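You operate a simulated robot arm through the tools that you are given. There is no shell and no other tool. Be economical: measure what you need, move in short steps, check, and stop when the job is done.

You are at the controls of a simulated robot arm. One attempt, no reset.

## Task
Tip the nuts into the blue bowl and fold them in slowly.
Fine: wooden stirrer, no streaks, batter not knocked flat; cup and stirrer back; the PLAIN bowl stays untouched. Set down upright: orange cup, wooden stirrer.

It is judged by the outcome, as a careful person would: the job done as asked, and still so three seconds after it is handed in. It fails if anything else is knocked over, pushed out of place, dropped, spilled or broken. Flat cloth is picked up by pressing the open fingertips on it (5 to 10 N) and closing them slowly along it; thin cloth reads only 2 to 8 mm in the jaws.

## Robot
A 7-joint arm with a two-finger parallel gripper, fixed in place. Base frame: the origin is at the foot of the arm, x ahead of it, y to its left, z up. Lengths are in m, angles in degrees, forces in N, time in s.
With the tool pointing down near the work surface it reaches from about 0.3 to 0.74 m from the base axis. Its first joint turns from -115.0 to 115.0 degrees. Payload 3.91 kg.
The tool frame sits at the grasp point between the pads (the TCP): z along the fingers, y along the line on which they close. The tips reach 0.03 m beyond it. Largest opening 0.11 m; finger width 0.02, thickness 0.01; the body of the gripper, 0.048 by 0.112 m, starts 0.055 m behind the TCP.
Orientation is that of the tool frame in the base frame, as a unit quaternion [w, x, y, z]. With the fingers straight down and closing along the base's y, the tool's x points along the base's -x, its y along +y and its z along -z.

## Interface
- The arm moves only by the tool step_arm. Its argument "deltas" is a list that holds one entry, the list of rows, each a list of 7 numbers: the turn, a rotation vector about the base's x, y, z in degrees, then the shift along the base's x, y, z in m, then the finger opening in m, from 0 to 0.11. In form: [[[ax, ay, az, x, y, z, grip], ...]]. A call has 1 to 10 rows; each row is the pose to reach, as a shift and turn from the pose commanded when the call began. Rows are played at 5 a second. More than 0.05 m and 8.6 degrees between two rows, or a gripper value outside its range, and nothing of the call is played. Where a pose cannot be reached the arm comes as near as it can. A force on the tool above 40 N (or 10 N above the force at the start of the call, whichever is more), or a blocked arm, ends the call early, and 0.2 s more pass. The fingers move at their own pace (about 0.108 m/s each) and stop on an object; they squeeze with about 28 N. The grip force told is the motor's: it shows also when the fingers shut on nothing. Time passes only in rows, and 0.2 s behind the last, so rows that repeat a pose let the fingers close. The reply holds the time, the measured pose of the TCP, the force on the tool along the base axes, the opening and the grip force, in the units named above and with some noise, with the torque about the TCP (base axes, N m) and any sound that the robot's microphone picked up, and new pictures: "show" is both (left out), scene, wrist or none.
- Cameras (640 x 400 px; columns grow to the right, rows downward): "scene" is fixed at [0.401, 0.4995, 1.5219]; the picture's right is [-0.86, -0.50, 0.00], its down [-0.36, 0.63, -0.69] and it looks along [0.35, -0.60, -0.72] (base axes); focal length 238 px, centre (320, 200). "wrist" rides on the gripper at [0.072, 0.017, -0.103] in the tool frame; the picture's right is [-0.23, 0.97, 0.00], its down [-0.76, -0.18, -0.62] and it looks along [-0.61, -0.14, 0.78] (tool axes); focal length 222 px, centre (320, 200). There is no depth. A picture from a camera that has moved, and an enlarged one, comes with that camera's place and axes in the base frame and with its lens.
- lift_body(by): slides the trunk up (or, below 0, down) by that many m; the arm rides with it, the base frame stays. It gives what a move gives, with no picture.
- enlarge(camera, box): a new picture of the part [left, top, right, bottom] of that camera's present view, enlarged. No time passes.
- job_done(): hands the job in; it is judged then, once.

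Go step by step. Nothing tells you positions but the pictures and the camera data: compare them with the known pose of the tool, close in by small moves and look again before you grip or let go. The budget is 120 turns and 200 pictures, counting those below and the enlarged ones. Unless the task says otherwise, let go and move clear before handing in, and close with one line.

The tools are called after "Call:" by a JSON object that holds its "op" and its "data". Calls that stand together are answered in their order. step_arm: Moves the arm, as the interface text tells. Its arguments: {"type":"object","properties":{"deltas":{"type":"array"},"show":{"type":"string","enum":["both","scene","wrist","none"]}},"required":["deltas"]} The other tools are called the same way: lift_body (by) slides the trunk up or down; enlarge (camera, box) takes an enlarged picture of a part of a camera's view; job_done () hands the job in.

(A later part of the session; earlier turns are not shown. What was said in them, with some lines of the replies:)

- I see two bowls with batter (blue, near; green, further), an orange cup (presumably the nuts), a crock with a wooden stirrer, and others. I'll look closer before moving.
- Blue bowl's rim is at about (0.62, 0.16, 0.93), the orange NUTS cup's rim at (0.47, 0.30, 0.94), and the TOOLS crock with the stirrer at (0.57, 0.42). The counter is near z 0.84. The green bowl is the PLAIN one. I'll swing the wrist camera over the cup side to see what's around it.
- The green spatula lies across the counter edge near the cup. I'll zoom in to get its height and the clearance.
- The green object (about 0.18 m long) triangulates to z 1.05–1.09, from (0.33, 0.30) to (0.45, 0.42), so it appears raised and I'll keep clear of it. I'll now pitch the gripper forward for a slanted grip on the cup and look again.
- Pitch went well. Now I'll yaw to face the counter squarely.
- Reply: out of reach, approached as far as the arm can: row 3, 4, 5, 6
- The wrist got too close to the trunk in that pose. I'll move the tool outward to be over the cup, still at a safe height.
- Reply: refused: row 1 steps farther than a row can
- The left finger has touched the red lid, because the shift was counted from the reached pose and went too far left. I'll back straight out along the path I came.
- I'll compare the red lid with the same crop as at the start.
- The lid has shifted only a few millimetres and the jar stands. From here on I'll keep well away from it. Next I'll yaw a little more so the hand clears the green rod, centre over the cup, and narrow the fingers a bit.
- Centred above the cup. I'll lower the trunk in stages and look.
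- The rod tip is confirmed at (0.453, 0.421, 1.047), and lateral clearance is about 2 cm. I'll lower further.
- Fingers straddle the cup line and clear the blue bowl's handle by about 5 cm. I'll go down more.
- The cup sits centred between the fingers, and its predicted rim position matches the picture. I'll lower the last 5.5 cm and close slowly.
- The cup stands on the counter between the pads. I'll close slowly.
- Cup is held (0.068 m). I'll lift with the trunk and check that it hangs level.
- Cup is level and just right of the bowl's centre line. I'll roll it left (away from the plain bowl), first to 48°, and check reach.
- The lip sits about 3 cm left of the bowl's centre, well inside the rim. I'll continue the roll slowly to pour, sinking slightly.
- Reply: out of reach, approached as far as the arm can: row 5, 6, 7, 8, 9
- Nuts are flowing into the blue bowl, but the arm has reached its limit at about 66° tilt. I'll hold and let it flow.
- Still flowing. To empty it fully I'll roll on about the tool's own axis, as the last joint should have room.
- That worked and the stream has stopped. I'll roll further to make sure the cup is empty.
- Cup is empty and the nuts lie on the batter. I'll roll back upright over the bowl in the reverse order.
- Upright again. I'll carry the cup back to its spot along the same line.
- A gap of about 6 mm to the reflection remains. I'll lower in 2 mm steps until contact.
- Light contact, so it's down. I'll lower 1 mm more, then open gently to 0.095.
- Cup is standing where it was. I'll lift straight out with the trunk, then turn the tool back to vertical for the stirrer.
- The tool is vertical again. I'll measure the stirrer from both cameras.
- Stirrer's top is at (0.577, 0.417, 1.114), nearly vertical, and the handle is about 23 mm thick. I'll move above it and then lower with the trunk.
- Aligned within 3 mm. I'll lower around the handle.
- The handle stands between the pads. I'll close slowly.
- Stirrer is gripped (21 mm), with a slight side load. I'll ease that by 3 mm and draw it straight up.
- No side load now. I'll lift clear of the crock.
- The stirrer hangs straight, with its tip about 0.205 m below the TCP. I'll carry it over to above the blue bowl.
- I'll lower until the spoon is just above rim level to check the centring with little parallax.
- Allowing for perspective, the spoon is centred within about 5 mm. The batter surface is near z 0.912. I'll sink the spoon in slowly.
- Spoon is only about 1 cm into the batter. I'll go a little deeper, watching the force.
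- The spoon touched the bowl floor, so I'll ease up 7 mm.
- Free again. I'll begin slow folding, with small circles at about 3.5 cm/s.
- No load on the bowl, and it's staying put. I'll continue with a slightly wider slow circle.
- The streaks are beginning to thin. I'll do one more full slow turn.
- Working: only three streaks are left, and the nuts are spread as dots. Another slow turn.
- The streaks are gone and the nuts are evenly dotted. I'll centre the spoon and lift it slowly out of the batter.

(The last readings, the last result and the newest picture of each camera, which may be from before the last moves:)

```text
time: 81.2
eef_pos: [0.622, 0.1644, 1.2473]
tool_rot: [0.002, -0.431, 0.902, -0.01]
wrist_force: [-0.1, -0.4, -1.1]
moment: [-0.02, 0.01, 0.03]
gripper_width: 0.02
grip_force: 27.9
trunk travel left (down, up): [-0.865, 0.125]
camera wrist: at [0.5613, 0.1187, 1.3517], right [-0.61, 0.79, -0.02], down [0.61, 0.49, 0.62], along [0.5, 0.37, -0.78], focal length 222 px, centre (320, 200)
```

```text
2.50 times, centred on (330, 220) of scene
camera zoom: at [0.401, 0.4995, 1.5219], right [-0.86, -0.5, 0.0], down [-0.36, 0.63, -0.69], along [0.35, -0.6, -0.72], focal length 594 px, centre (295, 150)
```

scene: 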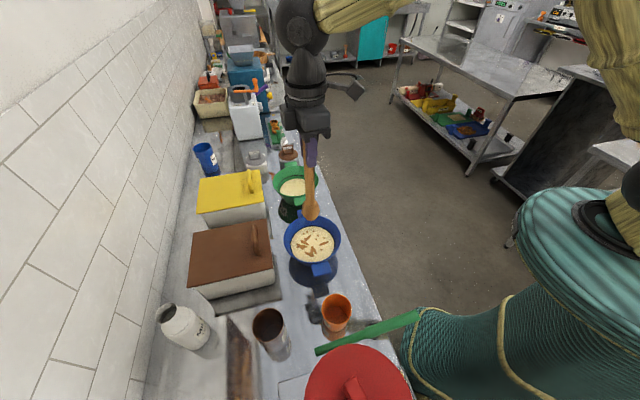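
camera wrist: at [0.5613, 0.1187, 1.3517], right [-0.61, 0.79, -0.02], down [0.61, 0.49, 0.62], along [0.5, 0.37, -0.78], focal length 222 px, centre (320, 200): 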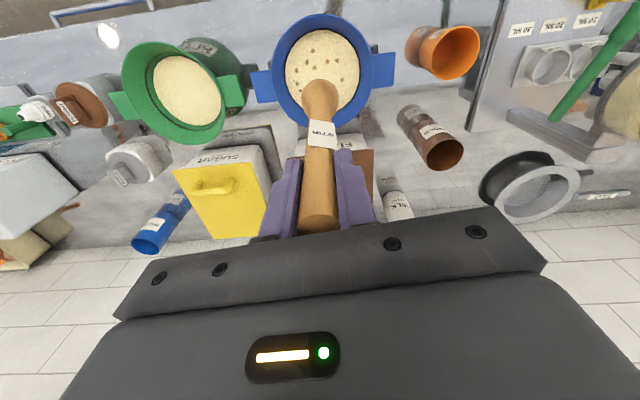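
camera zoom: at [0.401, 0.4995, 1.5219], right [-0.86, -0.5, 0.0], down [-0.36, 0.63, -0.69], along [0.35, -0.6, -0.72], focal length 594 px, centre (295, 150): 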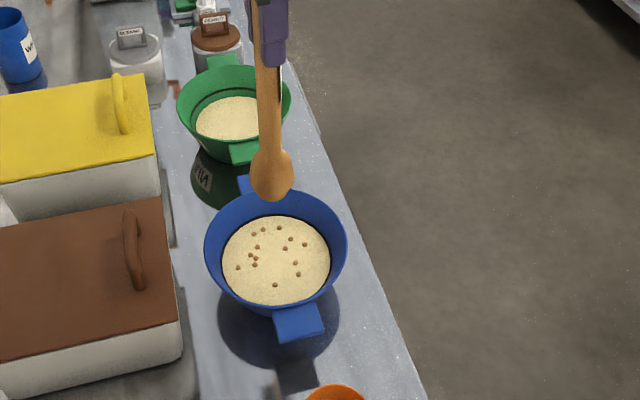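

Batter looks right with no streaks, and the plain bowl is untouched. I'll carry the stirrer back above the crock.

Call:
{"op": "step_arm", "data": {"deltas": [[[0, 0, 0, -0.005, 0.032, 0, 0.01], [0, 0, 0, -0.011, 0.064, 0, 0.01], [0, 0, 0, -0.016, 0.096, 0, 0.01], [0, 0, 0, -0.022, 0.128, 0, 0.01], [0, 0, 0, -0.027, 0.16, 0, 0.01], [0, 0, 0, -0.032, 0.192, 0, 0.01], [0, 0, 0, -0.038, 0.224, 0, 0.01], [0, 0, 0, -0.043, 0.256, 0, 0.01], [0, 0, 0, -0.043, 0.256, 0, 0.01], [0, 0, 0, -0.043, 0.256, 0, 0.01]]], "show": "none"}}

Call:
{"op": "enlarge", "data": {"camera": "scene", "box": [160, 240, 340, 380]}}

Call:
{"op": "enlarge", "data": {"camera": "wrist", "box": [250, 40, 390, 240]}}

```text
time: 83.4
eef_pos: [0.5763, 0.4214, 1.2497]
tool_rot: [0.001, -0.431, 0.902, -0.009]
wrist_force: [0.3, -1.0, -1.0]
moment: [-0.03, -0.01, 0.01]
gripper_width: 0.0199
grip_force: 27.8
trunk travel left (down, up): [-0.865, 0.125]
```

```text
2.86 times, centred on (250, 310) of scene
camera zoom: at [0.401, 0.4995, 1.5219], right [-0.86, -0.5, 0.0], down [-0.36, 0.63, -0.69], along [0.35, -0.6, -0.72], focal length 679 px, centre (520, -114)
```

zoom: 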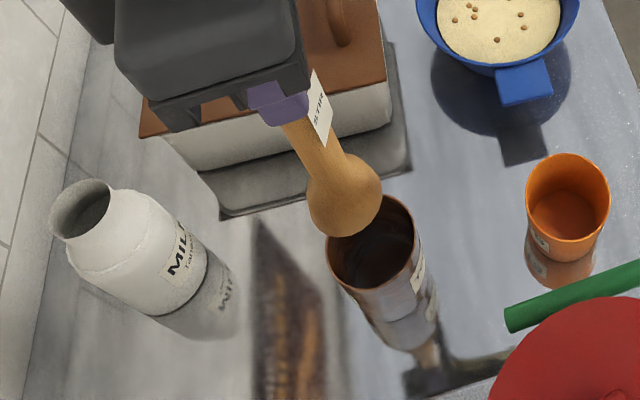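

```text
2.00 times, centred on (320, 140) of wrist
camera zoom: at [0.5167, 0.3764, 1.3515], right [-0.61, 0.79, -0.02], down [0.61, 0.49, 0.62], along [0.5, 0.37, -0.78], focal length 444 px, centre (320, 320)
```

zoom: 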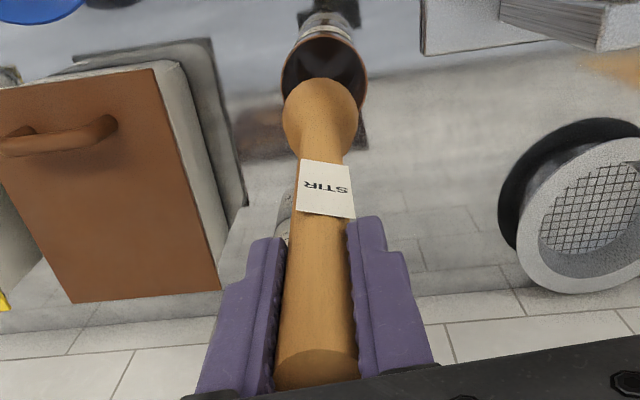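

Same alignment as when it came out. I'll lower in stages, watching force and moment.

Call:
{"op": "lift_body", "data": {"by": -0.08}}

Call:
{"op": "lift_body", "data": {"by": -0.05}}

Call:
{"op": "step_arm", "data": {"deltas": [[[0, 0, 0, 0, 0, 0, 0.01]]], "show": "both"}}

```text
time: 84.5
eef_pos: [0.5766, 0.4208, 1.1695]
tool_rot: [0.002, -0.43, 0.903, -0.008]
wrist_force: [-0.9, -0.2, -0.5]
moment: [0.0, 0.0, 0.05]
gripper_width: 0.0199
grip_force: 27.9
trunk travel left (down, up): [-0.785, 0.205]
```

```text
time: 85.5
eef_pos: [0.5767, 0.42, 1.1179]
tool_rot: [0.001, -0.431, 0.902, -0.009]
wrist_force: [-0.6, 0.2, -0.2]
moment: [0.0, -0.01, 0.0]
gripper_width: 0.02
grip_force: 27.5
trunk travel left (down, up): [-0.735, 0.255]
```

```text
time: 85.9
eef_pos: [0.5771, 0.4199, 1.1184]
tool_rot: [0.002, -0.43, 0.903, -0.009]
wrist_force: [-0.2, -0.5, -0.5]
moment: [0.02, -0.03, -0.01]
gripper_width: 0.0201
grip_force: 27.8
trunk travel left (down, up): [-0.735, 0.255]
camera wrist: at [0.5167, 0.3754, 1.222], right [-0.61, 0.79, -0.02], down [0.61, 0.49, 0.62], along [0.5, 0.37, -0.78], focal length 222 px, centre (320, 200)
```

scene: 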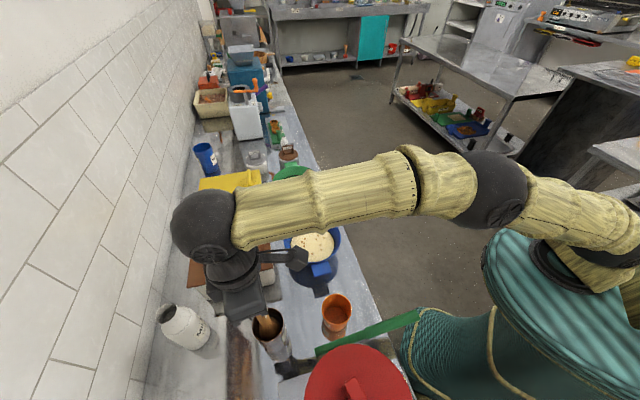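
wrist: 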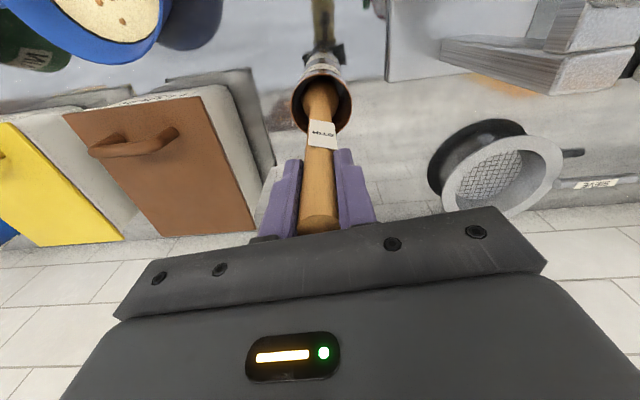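

The spoon is inside the crock with no contact. I'll lower the last 4 cm gently with the arm.

Call:
{"op": "step_arm", "data": {"deltas": [[[0, 0, 0, 0, 0, -0.008, 0.01], [0, 0, 0, 0, 0, -0.016, 0.01], [0, 0, 0, 0, 0, -0.024, 0.01], [0, 0, 0, 0, 0, -0.03, 0.01], [0, 0, 0, 0, 0, -0.034, 0.01], [0, 0, 0, 0, 0, -0.036, 0.01], [0, 0, 0, 0, 0, -0.036, 0.01]]], "show": "none"}}

```text
time: 87.5
eef_pos: [0.5771, 0.422, 1.0819]
tool_rot: [0.002, -0.43, 0.903, -0.009]
wrist_force: [0.6, -0.1, -1.2]
moment: [0.01, -0.01, -0.01]
gripper_width: 0.0198
grip_force: 28.5
trunk travel left (down, up): [-0.735, 0.255]
```

Call:
{"op": "step_arm", "data": {"deltas": [[[0, 0, 0, 0, 0, -0.0015, 0.01], [0, 0, 0, 0, 0, -0.003, 0.01], [0, 0, 0, 0, 0, -0.0045, 0.01], [0, 0, 0, 0, 0, -0.0045, 0.01]]], "show": "none"}}

```text
time: 88.5
eef_pos: [0.5749, 0.4204, 1.0821]
tool_rot: [0.004, -0.43, 0.903, -0.008]
wrist_force: [1.9, 1.7, 15.1]
moment: [0.47, -0.13, 0.02]
gripper_width: 0.0198
grip_force: 28.2
trunk travel left (down, up): [-0.735, 0.255]
```

It's resting on the crock's floor now. I'll relieve the push and open slowly.

Call:
{"op": "step_arm", "data": {"deltas": [[[0, 0, 0, 0, 0, 0.0035, 0.01], [0, 0, 0, 0, 0, 0.0035, 0.02], [0, 0, 0, 0, 0, 0.0035, 0.024], [0, 0, 0, 0, 0, 0.0035, 0.03], [0, 0, 0, 0, 0, 0.0035, 0.04], [0, 0, 0, 0, 0, 0.0035, 0.05], [0, 0, 0, 0, 0, 0.0035, 0.06], [0, 0, 0, 0, 0, 0.0035, 0.06]]], "show": "wrist"}}

```text
time: 90.3
eef_pos: [0.5765, 0.4197, 1.0815]
tool_rot: [0.001, -0.431, 0.902, -0.01]
wrist_force: [0.8, 0.0, 0.7]
moment: [0.0, 0.02, 0.01]
gripper_width: 0.0599
grip_force: 0.0
trunk travel left (down, up): [-0.735, 0.255]
camera wrist: at [0.517, 0.3753, 1.1854], right [-0.61, 0.79, -0.02], down [0.61, 0.49, 0.62], along [0.5, 0.37, -0.78], focal length 222 px, centre (320, 200)
```

wrist: 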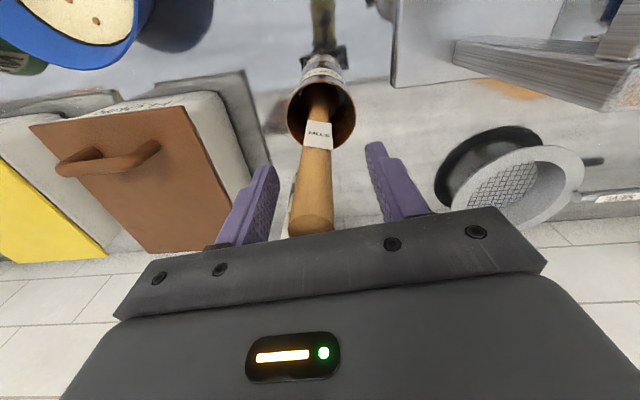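

Stirrer is free and stands in the crock. I'll lift straight off and back the arm away.

Call:
{"op": "lift_body", "data": {"by": 0.19}}

Call:
{"op": "step_arm", "data": {"deltas": [[[0, 0, 0, -0.005, -0.035, 0, 0.06], [0, 0, 0, -0.01, -0.07, 0, 0.06], [0, 0, 0, -0.02, -0.105, 0, 0.06], [0, 0, 0, -0.03, -0.14, 0, 0.06], [0, 0, 0, -0.04, -0.175, 0, 0.06], [0, 0, 0, -0.055, -0.21, 0, 0.06], [0, 0, 0, -0.07, -0.24, 0, 0.06], [0, 0, 0, -0.085, -0.27, 0, 0.06], [0, 0, 0, -0.1, -0.3, 0, 0.06], [0, 0, 0, -0.1, -0.3, 0, 0.06]]], "show": "both"}}

Call:
{"op": "enlarge", "data": {"camera": "scene", "box": [140, 240, 440, 400]}}

Call:
{"op": "enlarge", "data": {"camera": "scene", "box": [180, 110, 380, 310]}}

```text
time: 92.3
eef_pos: [0.5765, 0.4205, 1.2721]
tool_rot: [0.002, -0.431, 0.902, -0.009]
wrist_force: [-0.5, -0.3, 0.4]
moment: [0.02, -0.02, 0.01]
gripper_width: 0.0599
grip_force: 0.0
trunk travel left (down, up): [-0.925, 0.065]
```

```text
time: 94.5
eef_pos: [0.4778, 0.1214, 1.2723]
tool_rot: [0.002, -0.431, 0.902, -0.009]
wrist_force: [0.0, -0.1, -0.6]
moment: [-0.04, 0.02, 0.05]
gripper_width: 0.0601
grip_force: 0.0
trunk travel left (down, up): [-0.925, 0.065]
camera wrist: at [0.4183, 0.0757, 1.376], right [-0.61, 0.79, -0.02], down [0.61, 0.49, 0.62], along [0.5, 0.37, -0.78], focal length 222 px, centre (320, 200)
```

scene: 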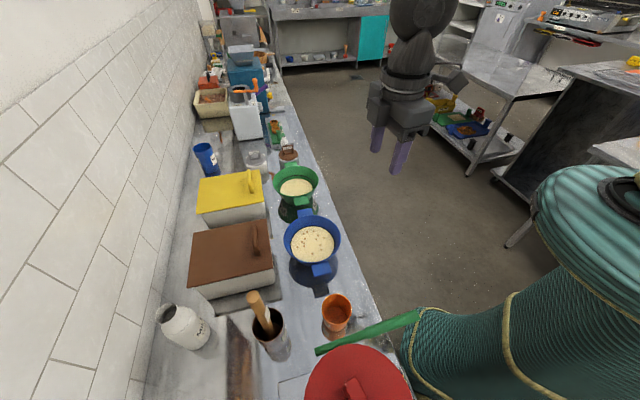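
wrist: 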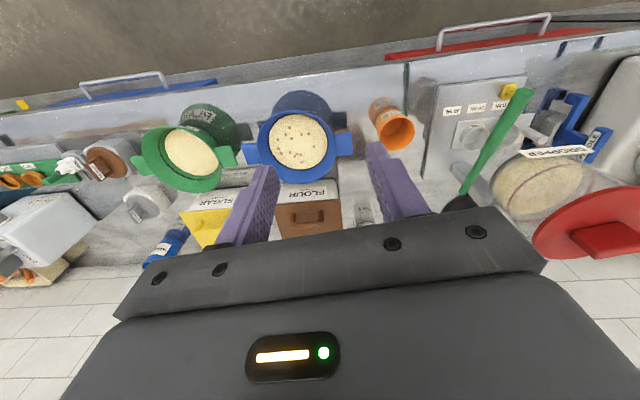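

```text
2.13 times, centred on (290, 320) of scene
camera zoom: at [0.401, 0.4995, 1.5219], right [-0.86, -0.5, 0.0], down [-0.36, 0.63, -0.69], along [0.35, -0.6, -0.72], focal length 507 px, centre (384, -56)
```

zoom: 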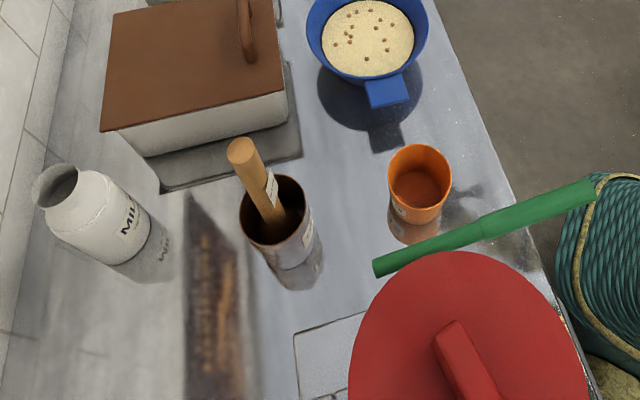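

```text
2.00 times, centred on (280, 210) of scene
camera zoom: at [0.401, 0.4995, 1.5219], right [-0.86, -0.5, 0.0], down [-0.36, 0.63, -0.69], along [0.35, -0.6, -0.72], focal length 476 px, centre (400, 180)
```

zoom: 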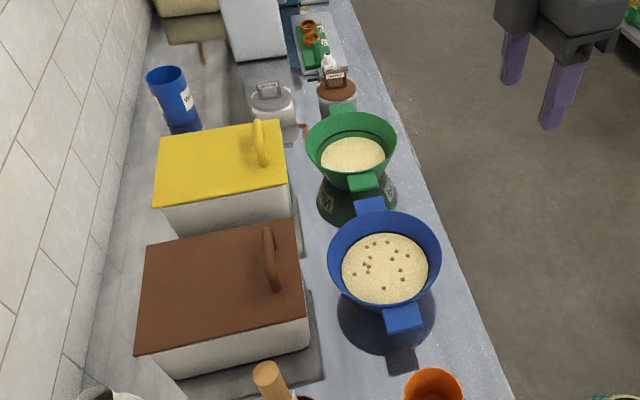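

Everything stands in place. One last check on the red lid I brushed earlier.

Call:
{"op": "enlarge", "data": {"camera": "wrist", "box": [440, 80, 640, 280]}}

```text
2.00 times, centred on (540, 180) of wrist
camera zoom: at [0.4183, 0.0757, 1.376], right [-0.61, 0.79, -0.02], down [0.61, 0.49, 0.62], along [0.5, 0.37, -0.78], focal length 444 px, centre (-120, 240)
```

zoom: 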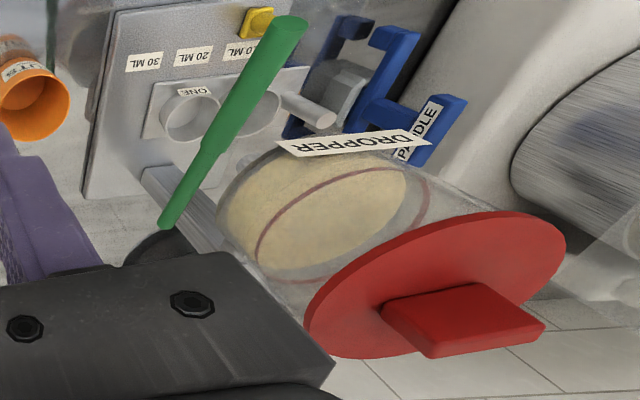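

The lid sits flat on its jar, only a few millimetres off where it started. I'm leaving it alone, because nudging it back would risk more than it fixes. The arm is clear, so I'm handing in.

Call:
{"op": "job_done", "data": {}}

```text
The job is handed in.
```

The nuts are folded slowly into the blue bowl with no streaks left. The orange cup is back upright in its spot, the wooden stirrer is back in its crock, and the plain bowl is untouched. My only slip was brushing the red jar lid early on: it shifted a few millimetres but sits flat.
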